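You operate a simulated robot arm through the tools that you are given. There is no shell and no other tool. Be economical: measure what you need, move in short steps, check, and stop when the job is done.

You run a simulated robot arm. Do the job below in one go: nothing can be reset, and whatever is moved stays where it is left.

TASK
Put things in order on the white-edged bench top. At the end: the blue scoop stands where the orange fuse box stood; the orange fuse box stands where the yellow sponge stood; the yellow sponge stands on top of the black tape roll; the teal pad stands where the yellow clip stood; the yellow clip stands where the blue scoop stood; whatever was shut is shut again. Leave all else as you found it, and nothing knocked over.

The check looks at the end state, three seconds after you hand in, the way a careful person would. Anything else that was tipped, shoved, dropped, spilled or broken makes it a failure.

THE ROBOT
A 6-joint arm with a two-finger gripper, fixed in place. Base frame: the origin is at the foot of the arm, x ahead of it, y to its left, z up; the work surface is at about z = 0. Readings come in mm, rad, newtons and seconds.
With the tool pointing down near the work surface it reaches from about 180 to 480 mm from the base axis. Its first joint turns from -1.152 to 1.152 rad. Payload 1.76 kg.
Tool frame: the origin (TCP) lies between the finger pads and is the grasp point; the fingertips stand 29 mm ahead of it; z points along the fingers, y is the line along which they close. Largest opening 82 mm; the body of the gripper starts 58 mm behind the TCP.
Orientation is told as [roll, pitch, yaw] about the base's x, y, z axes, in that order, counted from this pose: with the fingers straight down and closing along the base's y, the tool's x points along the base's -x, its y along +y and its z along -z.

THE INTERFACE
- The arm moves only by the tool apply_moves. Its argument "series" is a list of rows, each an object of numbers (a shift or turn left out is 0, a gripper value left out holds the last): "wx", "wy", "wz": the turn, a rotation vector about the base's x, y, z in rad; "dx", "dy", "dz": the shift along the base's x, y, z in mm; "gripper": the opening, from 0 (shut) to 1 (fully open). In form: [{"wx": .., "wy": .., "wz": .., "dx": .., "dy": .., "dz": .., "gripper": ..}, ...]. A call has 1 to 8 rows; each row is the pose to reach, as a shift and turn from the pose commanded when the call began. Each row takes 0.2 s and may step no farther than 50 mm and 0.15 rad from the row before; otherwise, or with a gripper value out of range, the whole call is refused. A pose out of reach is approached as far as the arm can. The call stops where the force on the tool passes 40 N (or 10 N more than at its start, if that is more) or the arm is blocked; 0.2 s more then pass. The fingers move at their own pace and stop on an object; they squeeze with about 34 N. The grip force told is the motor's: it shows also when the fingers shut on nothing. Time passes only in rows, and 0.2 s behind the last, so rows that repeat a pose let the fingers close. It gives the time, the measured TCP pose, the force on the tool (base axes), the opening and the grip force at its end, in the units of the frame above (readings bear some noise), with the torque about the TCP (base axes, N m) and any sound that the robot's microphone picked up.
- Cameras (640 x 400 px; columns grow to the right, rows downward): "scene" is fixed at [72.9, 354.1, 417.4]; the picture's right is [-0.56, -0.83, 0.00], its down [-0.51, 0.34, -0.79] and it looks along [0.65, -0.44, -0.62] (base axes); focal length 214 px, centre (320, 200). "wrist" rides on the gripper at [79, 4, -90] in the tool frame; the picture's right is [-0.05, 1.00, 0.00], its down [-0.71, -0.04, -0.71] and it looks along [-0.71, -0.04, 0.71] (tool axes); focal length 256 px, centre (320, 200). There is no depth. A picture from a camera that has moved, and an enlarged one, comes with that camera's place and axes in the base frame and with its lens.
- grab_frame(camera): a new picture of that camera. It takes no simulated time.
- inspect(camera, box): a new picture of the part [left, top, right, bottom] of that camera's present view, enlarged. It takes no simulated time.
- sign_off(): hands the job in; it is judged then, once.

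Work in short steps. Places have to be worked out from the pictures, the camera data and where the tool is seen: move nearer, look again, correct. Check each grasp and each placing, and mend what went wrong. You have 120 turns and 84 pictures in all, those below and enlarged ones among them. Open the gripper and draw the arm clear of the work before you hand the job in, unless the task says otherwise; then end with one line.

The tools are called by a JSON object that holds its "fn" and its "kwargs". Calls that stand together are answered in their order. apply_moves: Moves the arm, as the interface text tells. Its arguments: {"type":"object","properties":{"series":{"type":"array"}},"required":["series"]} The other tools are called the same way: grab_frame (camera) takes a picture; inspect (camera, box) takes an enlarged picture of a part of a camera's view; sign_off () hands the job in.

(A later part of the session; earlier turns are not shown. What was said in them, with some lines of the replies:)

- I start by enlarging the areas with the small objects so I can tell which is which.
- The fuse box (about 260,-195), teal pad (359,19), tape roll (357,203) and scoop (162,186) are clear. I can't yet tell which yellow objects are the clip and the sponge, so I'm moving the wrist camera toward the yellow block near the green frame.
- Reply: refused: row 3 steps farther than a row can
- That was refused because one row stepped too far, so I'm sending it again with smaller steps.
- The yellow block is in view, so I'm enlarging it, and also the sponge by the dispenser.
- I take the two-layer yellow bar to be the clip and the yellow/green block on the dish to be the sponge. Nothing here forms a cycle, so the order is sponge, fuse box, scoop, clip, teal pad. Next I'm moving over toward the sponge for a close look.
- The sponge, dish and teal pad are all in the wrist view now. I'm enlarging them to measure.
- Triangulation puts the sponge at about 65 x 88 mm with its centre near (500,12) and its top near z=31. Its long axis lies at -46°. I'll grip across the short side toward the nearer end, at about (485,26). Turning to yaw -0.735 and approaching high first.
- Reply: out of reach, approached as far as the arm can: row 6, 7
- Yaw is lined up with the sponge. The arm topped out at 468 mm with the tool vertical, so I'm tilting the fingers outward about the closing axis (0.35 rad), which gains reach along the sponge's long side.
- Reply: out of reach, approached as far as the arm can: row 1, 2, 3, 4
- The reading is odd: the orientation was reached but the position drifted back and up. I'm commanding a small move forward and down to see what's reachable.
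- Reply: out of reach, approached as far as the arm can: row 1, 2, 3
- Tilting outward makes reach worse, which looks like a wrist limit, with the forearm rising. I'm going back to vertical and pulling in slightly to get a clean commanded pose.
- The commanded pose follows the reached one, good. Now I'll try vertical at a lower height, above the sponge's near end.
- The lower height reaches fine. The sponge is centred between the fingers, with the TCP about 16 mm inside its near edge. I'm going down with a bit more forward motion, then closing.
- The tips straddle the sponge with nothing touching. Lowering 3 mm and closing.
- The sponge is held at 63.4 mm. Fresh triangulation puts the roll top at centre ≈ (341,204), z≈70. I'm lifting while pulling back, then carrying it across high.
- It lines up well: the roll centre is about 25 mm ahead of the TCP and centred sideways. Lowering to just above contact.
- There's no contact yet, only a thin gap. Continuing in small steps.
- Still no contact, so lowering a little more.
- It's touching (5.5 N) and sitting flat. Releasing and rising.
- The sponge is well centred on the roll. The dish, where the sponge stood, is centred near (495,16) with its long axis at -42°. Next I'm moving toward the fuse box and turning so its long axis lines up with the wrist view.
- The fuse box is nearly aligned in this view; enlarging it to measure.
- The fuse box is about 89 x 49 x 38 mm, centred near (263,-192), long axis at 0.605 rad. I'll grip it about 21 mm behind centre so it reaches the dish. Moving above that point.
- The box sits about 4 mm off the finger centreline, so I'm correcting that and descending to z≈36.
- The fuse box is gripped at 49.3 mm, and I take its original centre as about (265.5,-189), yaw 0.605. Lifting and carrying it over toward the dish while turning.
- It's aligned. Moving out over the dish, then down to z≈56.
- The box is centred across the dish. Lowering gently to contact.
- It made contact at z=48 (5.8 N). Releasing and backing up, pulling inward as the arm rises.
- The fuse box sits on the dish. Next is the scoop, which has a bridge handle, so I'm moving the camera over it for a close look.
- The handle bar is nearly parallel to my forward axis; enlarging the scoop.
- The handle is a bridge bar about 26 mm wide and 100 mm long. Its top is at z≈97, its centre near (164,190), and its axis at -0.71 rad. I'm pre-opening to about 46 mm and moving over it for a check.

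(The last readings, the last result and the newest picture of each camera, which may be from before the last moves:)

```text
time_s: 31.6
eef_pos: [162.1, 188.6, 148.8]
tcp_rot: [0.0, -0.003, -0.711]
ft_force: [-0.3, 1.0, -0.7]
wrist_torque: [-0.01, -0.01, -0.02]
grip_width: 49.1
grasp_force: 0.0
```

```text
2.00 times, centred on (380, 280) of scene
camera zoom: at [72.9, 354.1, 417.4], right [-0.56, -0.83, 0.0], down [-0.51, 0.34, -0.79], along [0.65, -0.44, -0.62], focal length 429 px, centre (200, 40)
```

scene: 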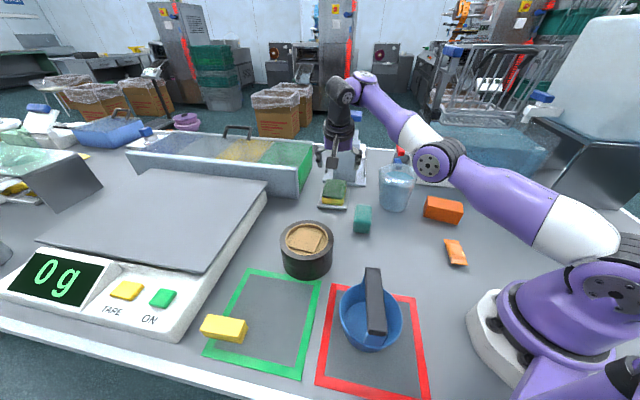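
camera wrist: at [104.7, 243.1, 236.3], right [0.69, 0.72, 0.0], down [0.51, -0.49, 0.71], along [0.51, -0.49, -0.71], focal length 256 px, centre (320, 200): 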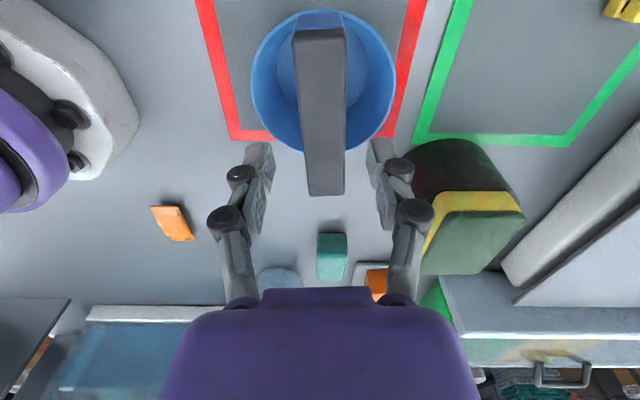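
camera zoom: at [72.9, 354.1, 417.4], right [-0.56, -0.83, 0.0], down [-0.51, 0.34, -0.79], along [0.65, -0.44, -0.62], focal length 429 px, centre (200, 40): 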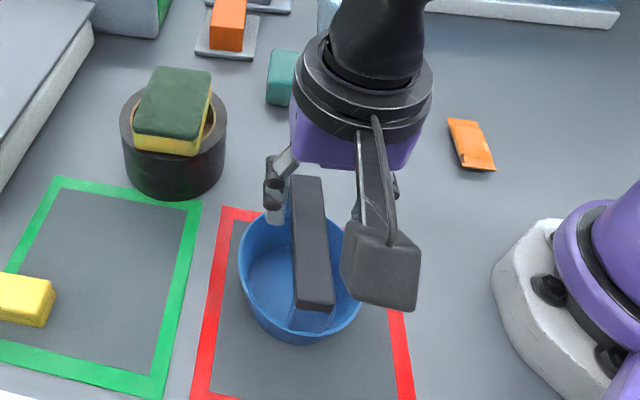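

The bar is centred between the fingers. Descending to z≈105 and closing on it.

{"fn": "apply_moves", "kwargs": {"series": [{"dx": 1, "dy": 1, "dz": -20}, {"dx": 1, "dy": 1, "dz": -36}, {"dx": 1, "dy": 1, "dz": -43}, {"dx": 1, "dy": 1, "dz": -43, "gripper": 0.2}, {"dx": 1, "dy": 1, "dz": -43, "gripper": 0.1}, {"dx": 1, "dy": 1, "dz": -43, "gripper": 0.1}]}}

{"fn": "grab_frame", "kwargs": {"camera": "wrist"}}

```text
time_s: 33.0
eef_pos: [164.3, 190.4, 106.3]
tcp_rot: [-0.002, -0.004, -0.712]
ft_force: [0.6, 0.8, 6.6]
wrist_torque: [0.06, -0.09, 0.01]
grip_width: 24.4
grasp_force: 34.0
```

```text
40 pictures are left
camera wrist: at [107.0, 244.7, 194.1], right [0.69, 0.72, 0.0], down [0.51, -0.49, 0.71], along [0.51, -0.49, -0.71], focal length 256 px, centre (320, 200)
```

wrist: 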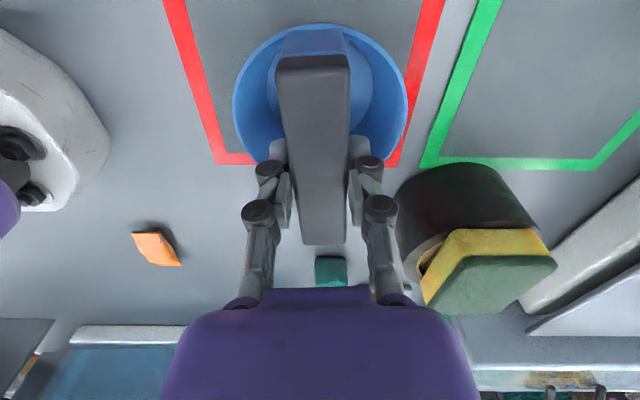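

The bar is gripped at 24.4 mm. I'll lift gently first to check the hold.

{"fn": "apply_moves", "kwargs": {"series": [{"dz": 6}, {"dz": 15}, {"dz": 35}, {"dz": 70}, {"dz": 100}, {"dz": 100}]}}

{"fn": "inspect", "kwargs": {"camera": "scene", "box": [260, 120, 500, 380]}}

```text
time_s: 34.4
eef_pos: [165.3, 191.0, 204.2]
tcp_rot: [0.0, -0.001, -0.713]
ft_force: [-0.5, 0.2, -1.6]
wrist_torque: [0.0, -0.02, 0.01]
grip_width: 24.7
grasp_force: 33.7
```

```text
1.54 times, centred on (380, 250) of scene
camera zoom: at [72.9, 354.1, 417.4], right [-0.56, -0.83, 0.0], down [-0.51, 0.34, -0.79], along [0.65, -0.44, -0.62], focal length 330 px, centre (228, 123)
```

zoom: 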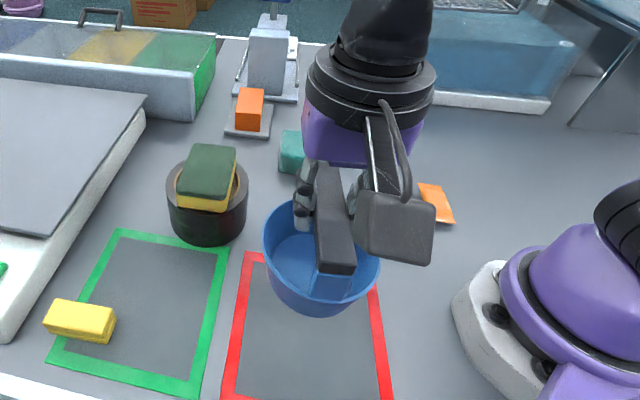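

The scoop is up, level and held. Carrying it to the fuse box's old spot.

{"fn": "apply_moves", "kwargs": {"series": [{"dx": 35, "dy": -30}, {"dx": 65, "dy": -68}, {"dx": 88, "dy": -110}, {"dx": 104, "dy": -155}, {"dx": 112, "dy": -202}, {"dx": 114, "dy": -250}, {"dx": 112, "dy": -298}, {"dx": 107, "dy": -345}]}}

{"fn": "apply_moves", "kwargs": {"series": [{"dx": -5, "dy": -37}, {"dx": -5, "dy": -37, "dz": -35}, {"dx": -5, "dy": -37, "dz": -70}, {"dx": -5, "dy": -37, "dz": -85}]}}

{"fn": "inspect", "kwargs": {"camera": "scene", "box": [360, 120, 560, 300]}}

{"fn": "grab_frame", "kwargs": {"camera": "wrist"}}

```text
time_s: 36.2
eef_pos: [269.3, -152.9, 206.6]
tcp_rot: [0.001, -0.002, -0.71]
ft_force: [0.7, 0.2, -1.0]
wrist_torque: [0.0, 0.04, 0.01]
grip_width: 24.4
grasp_force: 33.5
```

```text
time_s: 37.2
eef_pos: [267.4, -191.4, 120.9]
tcp_rot: [0.001, -0.001, -0.712]
ft_force: [0.0, 0.5, -1.4]
wrist_torque: [-0.01, -0.02, 0.01]
grip_width: 24.3
grasp_force: 34.2
```

```text
2.22 times, centred on (460, 210) of scene
camera zoom: at [72.9, 354.1, 417.4], right [-0.56, -0.83, 0.0], down [-0.51, 0.34, -0.79], along [0.65, -0.44, -0.62], focal length 477 px, centre (9, 178)
```

zoom: 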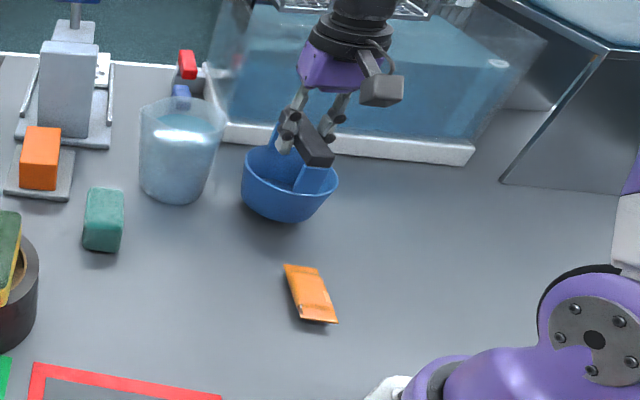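

```text
37 pictures are left
camera wrist: at [209.8, -137.1, 210.3], right [0.69, 0.72, 0.0], down [0.51, -0.49, 0.71], along [0.51, -0.49, -0.71], focal length 256 px, centre (320, 200)
```

wrist: 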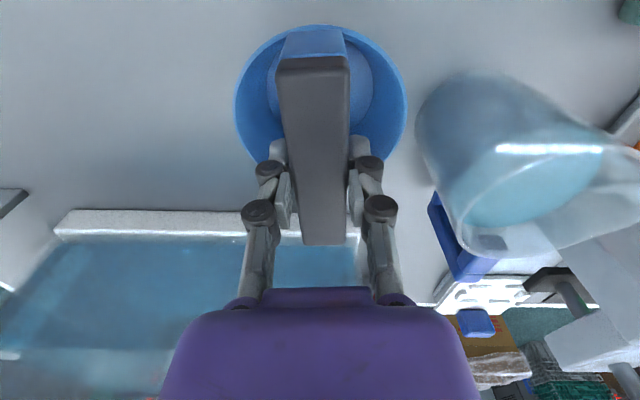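

Clear all around. I'll lower to z≈106, the height it was gripped at, in small final steps.

{"fn": "apply_moves", "kwargs": {"series": [{"dz": -8}, {"dz": -12}, {"dz": -14.5}]}}

```text
time_s: 38.0
eef_pos: [266.5, -191.1, 106.4]
tcp_rot: [0.0, -0.003, -0.711]
ft_force: [0.6, -0.7, -1.0]
wrist_torque: [0.01, 0.0, 0.01]
grip_width: 24.3
grasp_force: 33.8
```

No contact yet; easing down a bit more.

{"fn": "apply_moves", "kwargs": {"series": [{"dz": -1}, {"dz": -2}, {"dz": -2}]}}

```text
time_s: 38.8
eef_pos: [267.2, -190.7, 104.2]
tcp_rot: [0.0, 0.0, -0.711]
ft_force: [0.5, 0.3, -1.0]
wrist_torque: [-0.02, 0.03, -0.02]
grip_width: 24.3
grasp_force: 34.1
```

Still hanging free, so another 2 mm.

{"fn": "apply_moves", "kwargs": {"series": [{"dz": -1}, {"dz": -2}, {"dz": -2}]}}

```text
time_s: 39.6
eef_pos: [267.4, -190.5, 102.2]
tcp_rot: [-0.002, -0.002, -0.712]
ft_force: [-1.8, -0.1, 2.8]
wrist_torque: [0.03, 0.02, 0.04]
grip_width: 24.4
grasp_force: 33.5
```

Contact at z=102. Opening just enough to clear the bar and rising.

{"fn": "apply_moves", "kwargs": {"series": [{"gripper": 0.5}, {"gripper": 0.6}, {"gripper": 0.6}, {"dz": 25, "gripper": 0.6}, {"dz": 65, "gripper": 0.6}, {"dz": 110, "gripper": 1}, {"dz": 130, "gripper": 1}]}}

{"fn": "grab_frame", "kwargs": {"camera": "scene"}}

```text
time_s: 41.2
eef_pos: [265.5, -192.0, 232.9]
tcp_rot: [-0.001, -0.001, -0.711]
ft_force: [0.7, 1.8, 0.4]
wrist_torque: [0.01, 0.02, 0.0]
grip_width: 82.0
grasp_force: 0.0
```

```text
36 pictures are left
```

scene: 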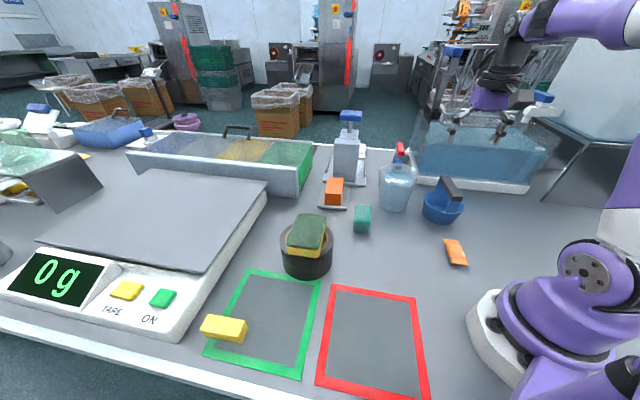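

The scoop stands in place. The clip is next: it lies nearly radial at about (291,403), yaw 0.82, and its near end is within reach. Travelling there while turning.

{"fn": "apply_moves", "kwargs": {"series": [{"dx": 15, "dy": 45, "wz": 0.13}, {"dx": 28, "dy": 90, "wz": 0.26}, {"dx": 36, "dy": 138, "wz": 0.39}, {"dx": 40, "dy": 186, "wz": 0.52}, {"dx": 40, "dy": 234, "wz": 0.65}, {"dx": 36, "dy": 282, "wz": 0.78}, {"dx": 26, "dy": 330, "wz": 0.91}, {"dx": 12, "dy": 376, "wz": 1.04}]}}

{"fn": "apply_moves", "kwargs": {"series": [{"dx": -8, "dy": 45, "wz": 0.13}, {"dx": -18, "dy": 90, "wz": 0.26}, {"dx": -27, "dy": 130, "dz": -20, "wz": 0.39}, {"dx": -35, "dy": 150, "dz": -55, "wz": 0.49}, {"dx": -35, "dy": 155, "dz": -80, "wz": 0.49}]}}

{"fn": "grab_frame", "kwargs": {"camera": "wrist"}}

```text
time_s: 43.0
eef_pos: [275.8, 184.1, 232.9]
tcp_rot: [-0.001, 0.001, 0.331]
ft_force: [0.6, -0.6, -0.4]
wrist_torque: [-0.01, -0.03, 0.02]
grip_width: 81.8
grasp_force: 0.1
```

```text
time_s: 44.2
eef_pos: [242.5, 338.8, 150.7]
tcp_rot: [-0.002, -0.002, 0.821]
ft_force: [0.9, 0.5, -0.2]
wrist_torque: [-0.03, -0.03, 0.01]
grip_width: 82.0
grasp_force: 0.1
```

```text
35 pictures are left
camera wrist: at [185.3, 283.5, 239.2], right [-0.69, 0.72, 0.0], down [0.51, 0.49, 0.71], along [0.51, 0.49, -0.71], focal length 256 px, centre (320, 200)
```

wrist: 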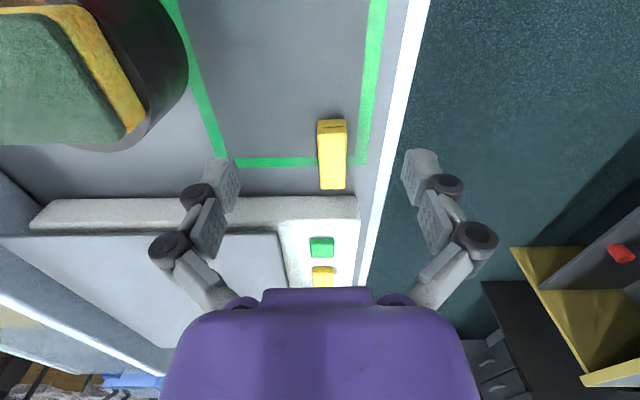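

The clip is aligned with the tool, with the scale close beyond its far end. Enlarging to measure.

{"fn": "inspect", "kwargs": {"camera": "wrist", "box": [270, 90, 400, 240]}}

```text
2.67 times, centred on (335, 165) of wrist
camera zoom: at [185.3, 283.5, 239.2], right [-0.69, 0.72, 0.0], down [0.51, 0.49, 0.71], along [0.51, 0.49, -0.71], focal length 683 px, centre (280, 293)
```

zoom: 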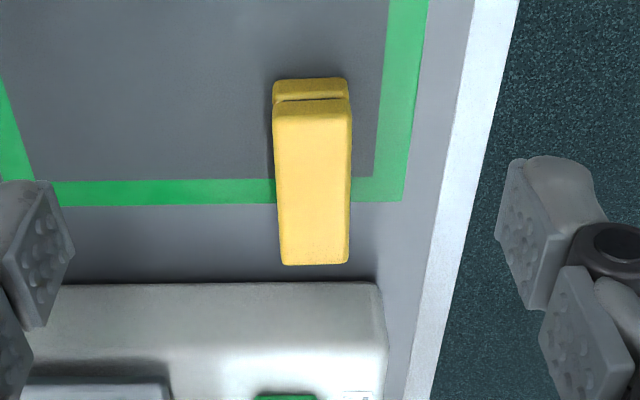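

Clip centre is ≈ (294,406), 72 x 28 mm, top near z=22. I'll grip about 14 mm from its near end at (279,390), with the fingers part-closed.

{"fn": "apply_moves", "kwargs": {"series": [{"dx": 8, "dy": 18, "dz": -30, "gripper": 0.65}, {"dx": 18, "dy": 32, "dz": -60, "gripper": 0.65}, {"dx": 30, "dy": 44, "dz": -80, "gripper": 0.65}, {"dx": 36.2, "dy": 51, "dz": -88, "gripper": 0.65}, {"dx": 36.2, "dy": 51, "dz": -88, "gripper": 0.65}]}}

{"fn": "grab_frame", "kwargs": {"camera": "wrist"}}

```text
time_s: 45.4
eef_pos: [278.9, 389.3, 63.2]
tcp_rot: [0.0, 0.0, 0.816]
ft_force: [-0.3, 0.0, -0.5]
wrist_torque: [-0.01, 0.02, -0.02]
grip_width: 53.2
grasp_force: 0.0
```

```text
33 pictures are left
camera wrist: at [222.5, 333.9, 152.3], right [-0.69, 0.72, 0.0], down [0.51, 0.49, 0.71], along [0.51, 0.49, -0.71], focal length 256 px, centre (320, 200)
```

wrist: 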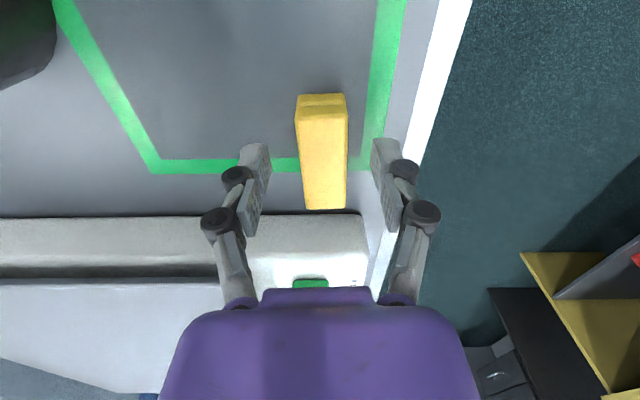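

Well lined up, with the TCP about 12 mm inside the near end. Descending to z≈34 and closing.

{"fn": "apply_moves", "kwargs": {"series": [{"dx": 1, "dy": 1, "dz": -15}, {"dx": 2, "dy": 2.5, "dz": -29}, {"dx": 2, "dy": 2.5, "dz": -29, "gripper": 0.3}, {"dx": 2, "dy": 2.5, "dz": -29, "gripper": 0.15}, {"dx": 2, "dy": 2.5, "dz": -29, "gripper": 0.15}, {"dx": 2, "dy": 2.5, "dz": -29, "gripper": 0.15}]}}

{"fn": "grab_frame", "kwargs": {"camera": "wrist"}}

```text
time_s: 46.8
eef_pos: [281.1, 392.9, 35.0]
tcp_rot: [-0.001, -0.001, 0.818]
ft_force: [-0.2, 1.8, 5.0]
wrist_torque: [0.11, -0.02, 0.02]
grip_width: 26.7
grasp_force: 33.5
out of reach, approached as far as the arm can: row 2
```

```text
32 pictures are left
camera wrist: at [223.7, 335.8, 124.2], right [-0.69, 0.72, 0.0], down [0.51, 0.49, 0.71], along [0.51, 0.49, -0.71], focal length 256 px, centre (320, 200)
```

wrist: 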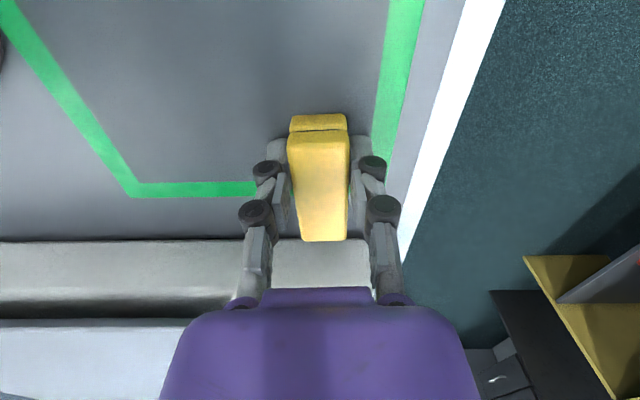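

The clip is held at 26.7 mm with its centre about 19 mm ahead of the TCP. Lifting it and carrying it to the scoop's old place.

{"fn": "apply_moves", "kwargs": {"series": [{"dz": 8}, {"dx": -5, "dy": -7, "dz": 25}, {"dx": -15, "dy": -20, "dz": 60}, {"dx": -30, "dy": -42, "dz": 85}, {"dx": -55, "dy": -80, "dz": 85}, {"dx": -80, "dy": -120, "dz": 85}, {"dx": -105, "dy": -160, "dz": 85}, {"dx": -125, "dy": -200, "dz": 85}]}}

{"fn": "grab_frame", "kwargs": {"camera": "wrist"}}

{"fn": "inspect", "kwargs": {"camera": "scene", "box": [180, 200, 440, 400]}}

```text
time_s: 48.6
eef_pos: [156.3, 194.3, 119.5]
tcp_rot: [0.0, -0.003, 0.818]
ft_force: [0.0, -0.2, 0.0]
wrist_torque: [0.04, 0.02, 0.02]
grip_width: 26.6
grasp_force: 34.0
out of reach, approached as far as the arm can: row 1
```

```text
31 pictures are left
camera wrist: at [98.2, 137.9, 208.2], right [-0.69, 0.72, 0.0], down [0.51, 0.49, 0.71], along [0.51, 0.49, -0.71], focal length 256 px, centre (320, 200)
```

wrist: 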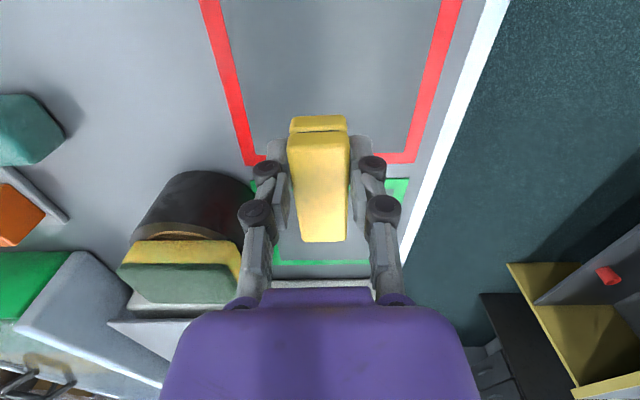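

```text
2.00 times, centred on (310, 300) of scene
camera zoom: at [72.9, 354.1, 417.4], right [-0.56, -0.83, 0.0], down [-0.51, 0.34, -0.79], along [0.65, -0.44, -0.62], focal length 429 px, centre (340, 0)
```

zoom: 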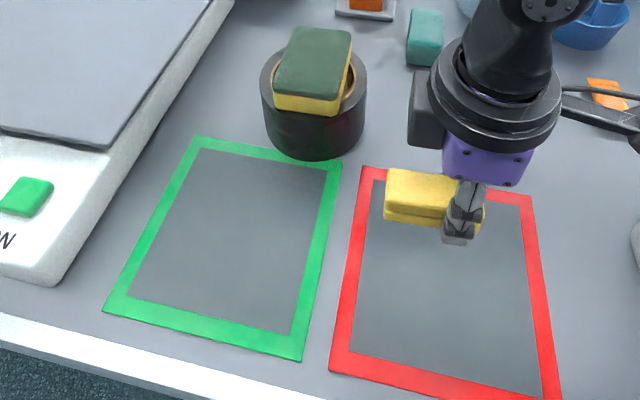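

Moving to (149,177), which puts the clip's centre at the scoop's old centre, and lowering to z≈38.

{"fn": "apply_moves", "kwargs": {"series": [{"dx": -4, "dy": -9, "dz": -25}, {"dx": -7.3, "dy": -17.3, "dz": -55}, {"dx": -7.3, "dy": -17.3, "dz": -76}, {"dx": -7.3, "dy": -17.3, "dz": -81}]}}

{"fn": "inspect", "kwargs": {"camera": "scene", "box": [300, 240, 460, 400]}}

```text
time_s: 49.6
eef_pos: [148.0, 176.2, 36.8]
tcp_rot: [-0.001, 0.0, 0.819]
ft_force: [0.0, 0.7, 0.1]
wrist_torque: [-0.01, -0.01, 0.02]
grip_width: 26.8
grasp_force: 33.9
```

```text
2.50 times, centred on (380, 320) of scene
camera zoom: at [72.9, 354.1, 417.4], right [-0.56, -0.83, 0.0], down [-0.51, 0.34, -0.79], along [0.65, -0.44, -0.62], focal length 536 px, centre (170, -100)
```

zoom: 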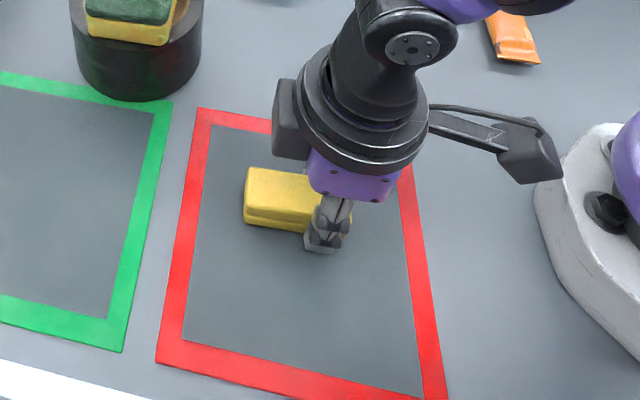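

Position matches where the scoop was. Easing down to contact.

{"fn": "apply_moves", "kwargs": {"series": [{"dz": -1}, {"dz": -2}, {"dz": -3}]}}

```text
time_s: 50.4
eef_pos: [149.8, 175.9, 36.2]
tcp_rot: [-0.001, -0.001, 0.82]
ft_force: [-0.8, 0.1, 0.0]
wrist_torque: [-0.01, 0.02, -0.02]
grip_width: 26.8
grasp_force: 33.9
```

No contact yet, going a little lower.

{"fn": "apply_moves", "kwargs": {"series": [{"dz": -1}, {"dz": -2}, {"dz": -2}]}}

```text
time_s: 51.2
eef_pos: [150.0, 175.9, 34.4]
tcp_rot: [0.0, -0.003, 0.818]
ft_force: [-2.1, -2.1, 32.8]
wrist_torque: [-0.06, 0.09, 0.03]
grip_width: 26.5
grasp_force: 34.2
```

It's firmly down. Relieving the pressure, opening partway and rising.

{"fn": "apply_moves", "kwargs": {"series": [{"dz": 1}, {"dz": 1, "gripper": 0.5}, {"dz": 1, "gripper": 0.65}, {"dz": 1, "gripper": 0.65}, {"dz": 30, "gripper": 0.65}, {"dz": 75, "gripper": 0.65}, {"dz": 120, "gripper": 1}, {"dz": 165, "gripper": 1}]}}

{"fn": "grab_frame", "kwargs": {"camera": "wrist"}}

```text
time_s: 53.0
eef_pos: [148.4, 174.8, 198.2]
tcp_rot: [0.001, 0.0, 0.819]
ft_force: [-0.5, -0.8, 0.1]
wrist_torque: [-0.03, -0.03, 0.01]
grip_width: 82.1
grasp_force: 0.1
```

```text
28 pictures are left
camera wrist: at [91.6, 119.1, 287.3], right [-0.69, 0.72, 0.0], down [0.51, 0.49, 0.71], along [0.51, 0.49, -0.71], focal length 256 px, centre (320, 200)
```

wrist: 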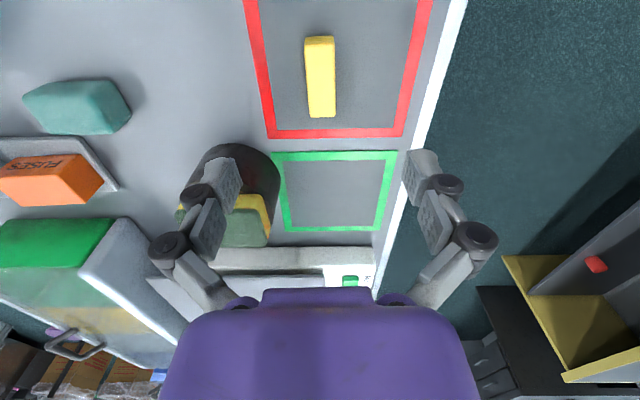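

The clip is in place, and the "FUSES" label confirms the fuse box. The last item is the teal pad at ≈ (358,20), about 67 x 43 mm with its axis near -0.74 rad. Moving toward it while turning.

{"fn": "apply_moves", "kwargs": {"series": [{"dx": 25, "dy": -15, "wz": -0.14}, {"dx": 50, "dy": -30, "wz": -0.28}, {"dx": 75, "dy": -45, "wz": -0.42}, {"dx": 100, "dy": -60, "wz": -0.56}, {"dx": 120, "dy": -75, "wz": -0.7}, {"dx": 140, "dy": -90, "wz": -0.84}, {"dx": 155, "dy": -105, "wz": -0.98}, {"dx": 165, "dy": -115, "wz": -1.12}]}}

{"fn": "apply_moves", "kwargs": {"series": [{"dx": 5, "dy": -6, "dz": -15, "wz": -0.14}, {"dx": 10, "dy": -12, "dz": -30, "wz": -0.28}, {"dx": 15, "dy": -18, "dz": -45, "wz": -0.36}, {"dx": 20, "dy": -20, "dz": -55, "wz": -0.434}, {"dx": 20, "dy": -20, "dz": -55, "wz": -0.434}]}}

{"fn": "grab_frame", "kwargs": {"camera": "wrist"}}

```text
time_s: 54.8
eef_pos: [313.6, 59.8, 200.2]
tcp_rot: [0.001, -0.003, -0.302]
ft_force: [0.0, -0.3, 0.0]
wrist_torque: [-0.02, 0.02, 0.05]
grip_width: 82.0
grasp_force: 0.0
```

```text
time_s: 56.0
eef_pos: [334.2, 40.8, 145.2]
tcp_rot: [0.001, 0.0, -0.737]
ft_force: [-0.4, -0.1, -0.2]
wrist_torque: [0.0, -0.01, 0.03]
grip_width: 82.1
grasp_force: 0.0
```

```text
27 pictures are left
camera wrist: at [278.9, 95.6, 233.7], right [0.71, 0.7, 0.0], down [0.5, -0.5, 0.71], along [0.5, -0.5, -0.71], focal length 256 px, centre (320, 200)
```

wrist: 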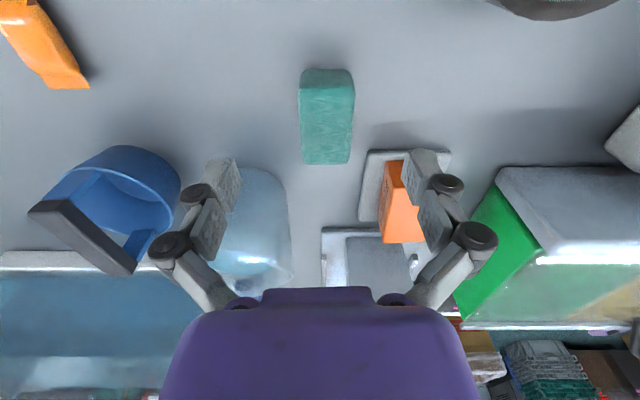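

{"fn": "inspect", "kwargs": {"camera": "wrist", "box": [260, 50, 390, 180]}}

{"fn": "inspect", "kwargs": {"camera": "scene", "box": [330, 180, 400, 250]}}

```text
3.08 times, centred on (325, 115) of wrist
camera zoom: at [278.9, 95.6, 233.7], right [0.71, 0.7, 0.0], down [0.5, -0.5, 0.71], along [0.5, -0.5, -0.71], focal length 788 px, centre (305, 462)
```

zoom: 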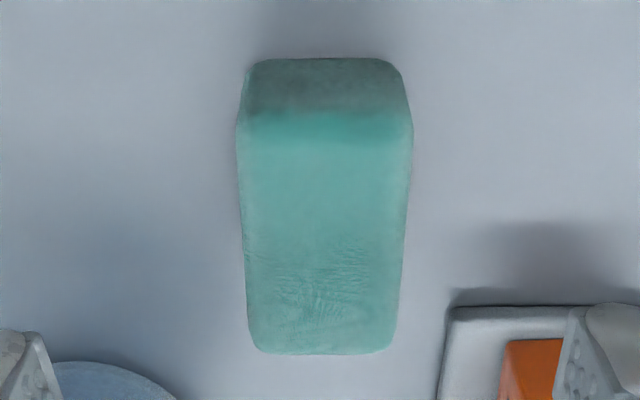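

```text
5.71 times, centred on (365, 215) of scene
camera zoom: at [72.9, 354.1, 417.4], right [-0.56, -0.83, 0.0], down [-0.51, 0.34, -0.79], along [0.65, -0.44, -0.62], focal length 1226 px, centre (63, 114)
```

zoom: 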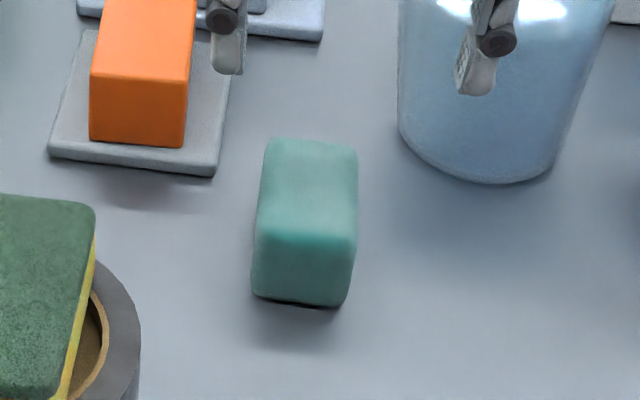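

The pad's top is near z=31 and its centre ≈ (364,17.5), turned about 0.04 further than my yaw. Gripping 22 mm behind its centre so it can reach the clip's old place.

{"fn": "apply_moves", "kwargs": {"series": [{"dx": 7, "dy": -4, "dz": -40, "wz": -0.04}, {"dx": 14, "dy": -8, "dz": -80, "wz": -0.04}, {"dx": 14, "dy": -8, "dz": -100, "wz": -0.04}, {"dx": 14, "dy": -8, "dz": -110, "wz": -0.04}, {"dx": 14, "dy": -8, "dz": -110, "wz": -0.04}]}}

{"fn": "grab_frame", "kwargs": {"camera": "wrist"}}

```text
time_s: 57.2
eef_pos: [348.1, 30.8, 34.5]
tcp_rot: [0.0, -0.003, -0.775]
ft_force: [0.2, 0.5, 0.2]
wrist_torque: [0.01, 0.0, -0.01]
grip_width: 81.9
grasp_force: 0.0
```

```text
24 pictures are left
camera wrist: at [294.7, 88.6, 122.4], right [0.74, 0.68, 0.0], down [0.48, -0.52, 0.71], along [0.48, -0.52, -0.71], focal length 256 px, centre (320, 200)
```

wrist: 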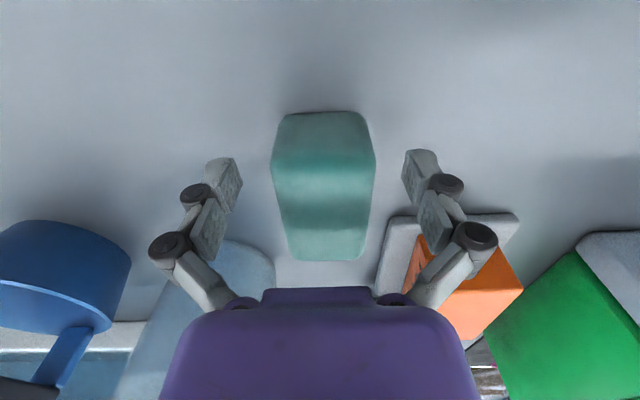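

Centred between the fingers; closing.

{"fn": "apply_moves", "kwargs": {"series": [{"gripper": 0.6}, {"gripper": 0.3}, {"gripper": 0.3}, {"gripper": 0.3}, {"dz": 6, "gripper": 0.3}, {"dz": 20, "gripper": 0.3}]}}

{"fn": "grab_frame", "kwargs": {"camera": "wrist"}}

```text
time_s: 58.6
eef_pos: [347.1, 32.3, 54.1]
tcp_rot: [-0.002, 0.0, -0.775]
ft_force: [-0.2, -0.3, -0.9]
wrist_torque: [0.01, 0.01, -0.01]
grip_width: 43.6
grasp_force: 34.2
```

```text
23 pictures are left
camera wrist: at [294.4, 90.2, 142.4], right [0.74, 0.68, 0.0], down [0.48, -0.52, 0.71], along [0.48, -0.52, -0.71], focal length 256 px, centre (320, 200)
```

wrist: 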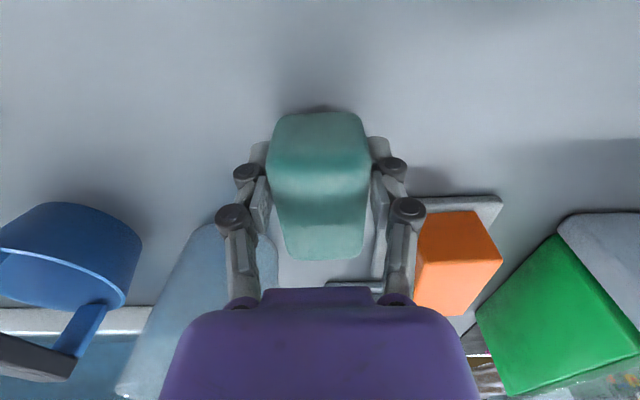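

The pad is held at 43.6 mm. Lifting and carrying it high around to the clip's old place, turning to yaw 0.82.

{"fn": "apply_moves", "kwargs": {"series": [{"dz": 45}, {"dz": 90, "wz": 0.1}, {"dx": -15, "dy": 20, "dz": 125, "wz": 0.24}, {"dx": -35, "dy": 55, "dz": 130, "wz": 0.38}, {"dx": -55, "dy": 95, "dz": 130, "wz": 0.52}, {"dx": -75, "dy": 135, "dz": 130, "wz": 0.66}, {"dx": -90, "dy": 178, "dz": 130, "wz": 0.8}, {"dx": -100, "dy": 220, "dz": 130, "wz": 0.94}]}}

{"fn": "apply_moves", "kwargs": {"series": [{"dx": -5, "dy": 30, "wz": 0.14}, {"dx": -7, "dy": 55, "dz": -15, "wz": 0.28}, {"dx": -5, "dy": 75, "dz": -40, "wz": 0.42}, {"dx": 0, "dy": 90, "dz": -65, "wz": 0.56}, {"dx": 5, "dy": 100, "dz": -90, "wz": 0.655}, {"dx": 5, "dy": 105, "dz": -100, "wz": 0.655}]}}

{"fn": "grab_frame", "kwargs": {"camera": "wrist"}}

```text
time_s: 60.4
eef_pos: [251.3, 253.4, 183.1]
tcp_rot: [-0.001, 0.0, 0.169]
ft_force: [-0.6, -0.2, -0.4]
wrist_torque: [-0.03, 0.03, 0.0]
grip_width: 43.9
grasp_force: 33.9
```

```text
time_s: 61.8
eef_pos: [253.9, 359.0, 83.4]
tcp_rot: [-0.001, 0.0, 0.823]
ft_force: [-0.3, -0.2, -0.5]
wrist_torque: [-0.03, -0.01, 0.0]
grip_width: 43.7
grasp_force: 34.1
```

```text
22 pictures are left
camera wrist: at [197.4, 302.4, 173.0], right [-0.69, 0.72, 0.0], down [0.51, 0.49, 0.71], along [0.51, 0.49, -0.71], focal length 256 px, centre (320, 200)
```

wrist: 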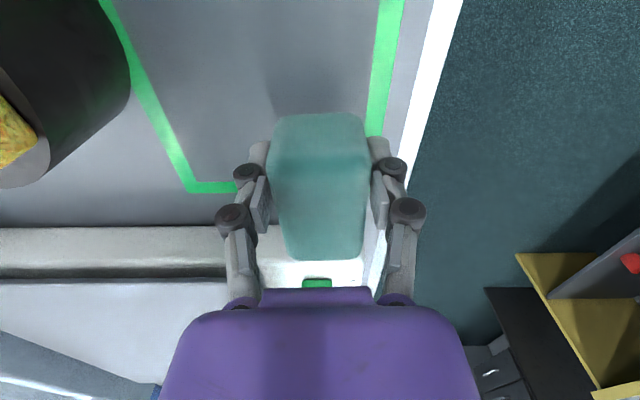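

Good. Moving out over the spot and down to z≈42.

{"fn": "apply_moves", "kwargs": {"series": [{"dx": 10, "dy": 13, "dz": -12}, {"dx": 20, "dy": 25, "dz": -26}, {"dx": 24.4, "dy": 30.7, "dz": -38}, {"dx": 24.4, "dy": 30.7, "dz": -43}]}}

{"fn": "inspect", "kwargs": {"camera": "scene", "box": [150, 230, 310, 390]}}

```text
time_s: 62.8
eef_pos: [279.4, 389.0, 41.3]
tcp_rot: [-0.002, 0.001, 0.82]
ft_force: [-0.7, -0.8, 0.9]
wrist_torque: [0.0, 0.01, 0.0]
grip_width: 43.7
grasp_force: 33.8
```

```text
2.50 times, centred on (230, 310) of scene
camera zoom: at [72.9, 354.1, 417.4], right [-0.56, -0.83, 0.0], down [-0.51, 0.34, -0.79], along [0.65, -0.44, -0.62], focal length 536 px, centre (545, -75)
```

zoom: 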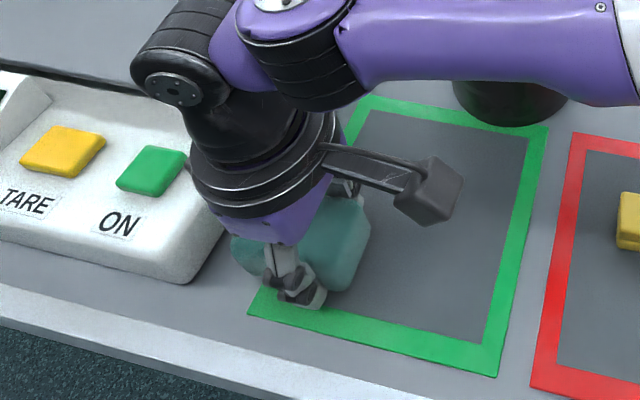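

Forces are near zero. Easing down to contact.

{"fn": "apply_moves", "kwargs": {"series": [{"dz": -2}, {"dz": -4}, {"dz": -5}]}}

```text
time_s: 63.6
eef_pos: [279.7, 389.4, 36.6]
tcp_rot: [0.0, -0.002, 0.818]
ft_force: [0.0, -2.1, 6.0]
wrist_torque: [0.01, 0.03, -0.01]
grip_width: 43.8
grasp_force: 33.9
```

It's in light contact. Going 1 mm lower to seat it, then opening and rising.

{"fn": "apply_moves", "kwargs": {"series": [{"dz": -1}, {"dz": -1, "gripper": 0.7}, {"dz": -1, "gripper": 0.85}, {"dz": -1, "gripper": 0.85}, {"dz": 25, "gripper": 0.85}, {"dx": -10, "dy": -14, "dz": 60, "gripper": 0.85}, {"dx": -30, "dy": -42, "dz": 90, "gripper": 1}]}}

{"fn": "grab_frame", "kwargs": {"camera": "wrist"}}

```text
time_s: 65.2
eef_pos: [246.6, 344.9, 127.2]
tcp_rot: [-0.001, -0.001, 0.819]
ft_force: [0.5, -0.2, -0.1]
wrist_torque: [0.0, -0.01, 0.0]
grip_width: 81.9
grasp_force: 0.1
```

```text
20 pictures are left
camera wrist: at [190.2, 289.0, 215.9], right [-0.69, 0.72, 0.0], down [0.51, 0.49, 0.71], along [0.51, 0.49, -0.71], focal length 256 px, centre (320, 200)
```

wrist: 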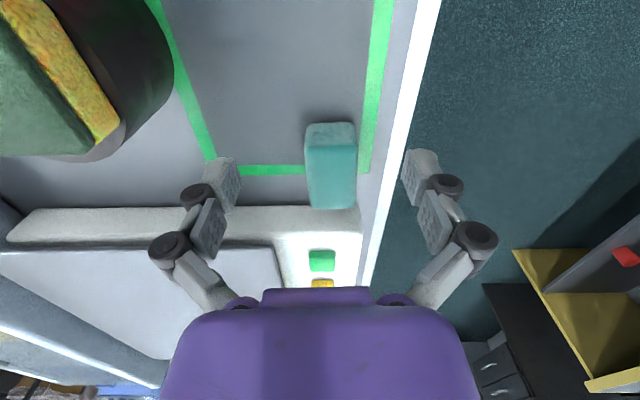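

The pad is placed. Drawing the arm up and clear, then a final check.

{"fn": "apply_moves", "kwargs": {"series": [{"dx": -5, "dy": -20, "dz": 40}, {"dx": -10, "dy": -45, "dz": 80}, {"dx": -15, "dy": -80, "dz": 110}, {"dx": -20, "dy": -115, "dz": 140}, {"dx": -25, "dy": -150, "dz": 165}, {"dx": -30, "dy": -190, "dz": 185}, {"dx": -34, "dy": -225, "dz": 200}]}}

{"fn": "grab_frame", "kwargs": {"camera": "scene"}}

{"fn": "inspect", "kwargs": {"camera": "scene", "box": [190, 160, 490, 350]}}

```text
time_s: 66.8
eef_pos: [213.6, 122.0, 327.6]
tcp_rot: [0.0, 0.001, 0.82]
ft_force: [0.3, -0.3, -1.1]
wrist_torque: [-0.02, 0.01, 0.0]
grip_width: 81.8
grasp_force: 0.1
```

```text
19 pictures are left
```

scene: 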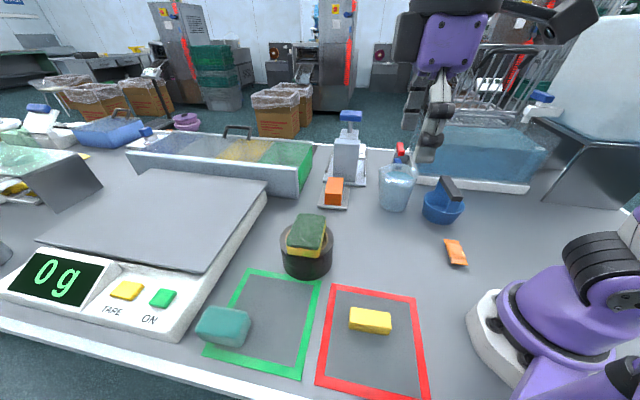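

```text
2.11 times, centred on (340, 255) of scene
camera zoom: at [72.9, 354.1, 417.4], right [-0.56, -0.83, 0.0], down [-0.51, 0.34, -0.79], along [0.65, -0.44, -0.62], focal length 452 px, centre (278, 84)
```

zoom: 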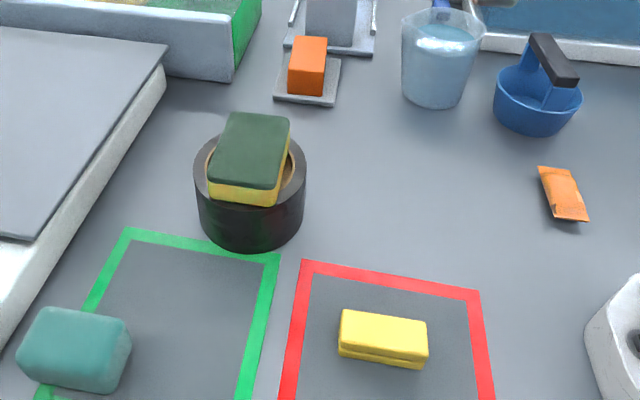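

Each item is upright in its intended place, the other objects look untouched, and nothing had to be opened. The gripper is open and the arm is clear, so I'm handing in.

{"fn": "sign_off", "kwargs": {}}

```text
The job is handed in.
```

I moved all five items to where you asked and handed the job in; nothing was knocked over and nothing had to be opened. The one judgement call was treating the yellow-and-green block on the dish as the yellow sponge and the two-layer yellow bar as the clip.
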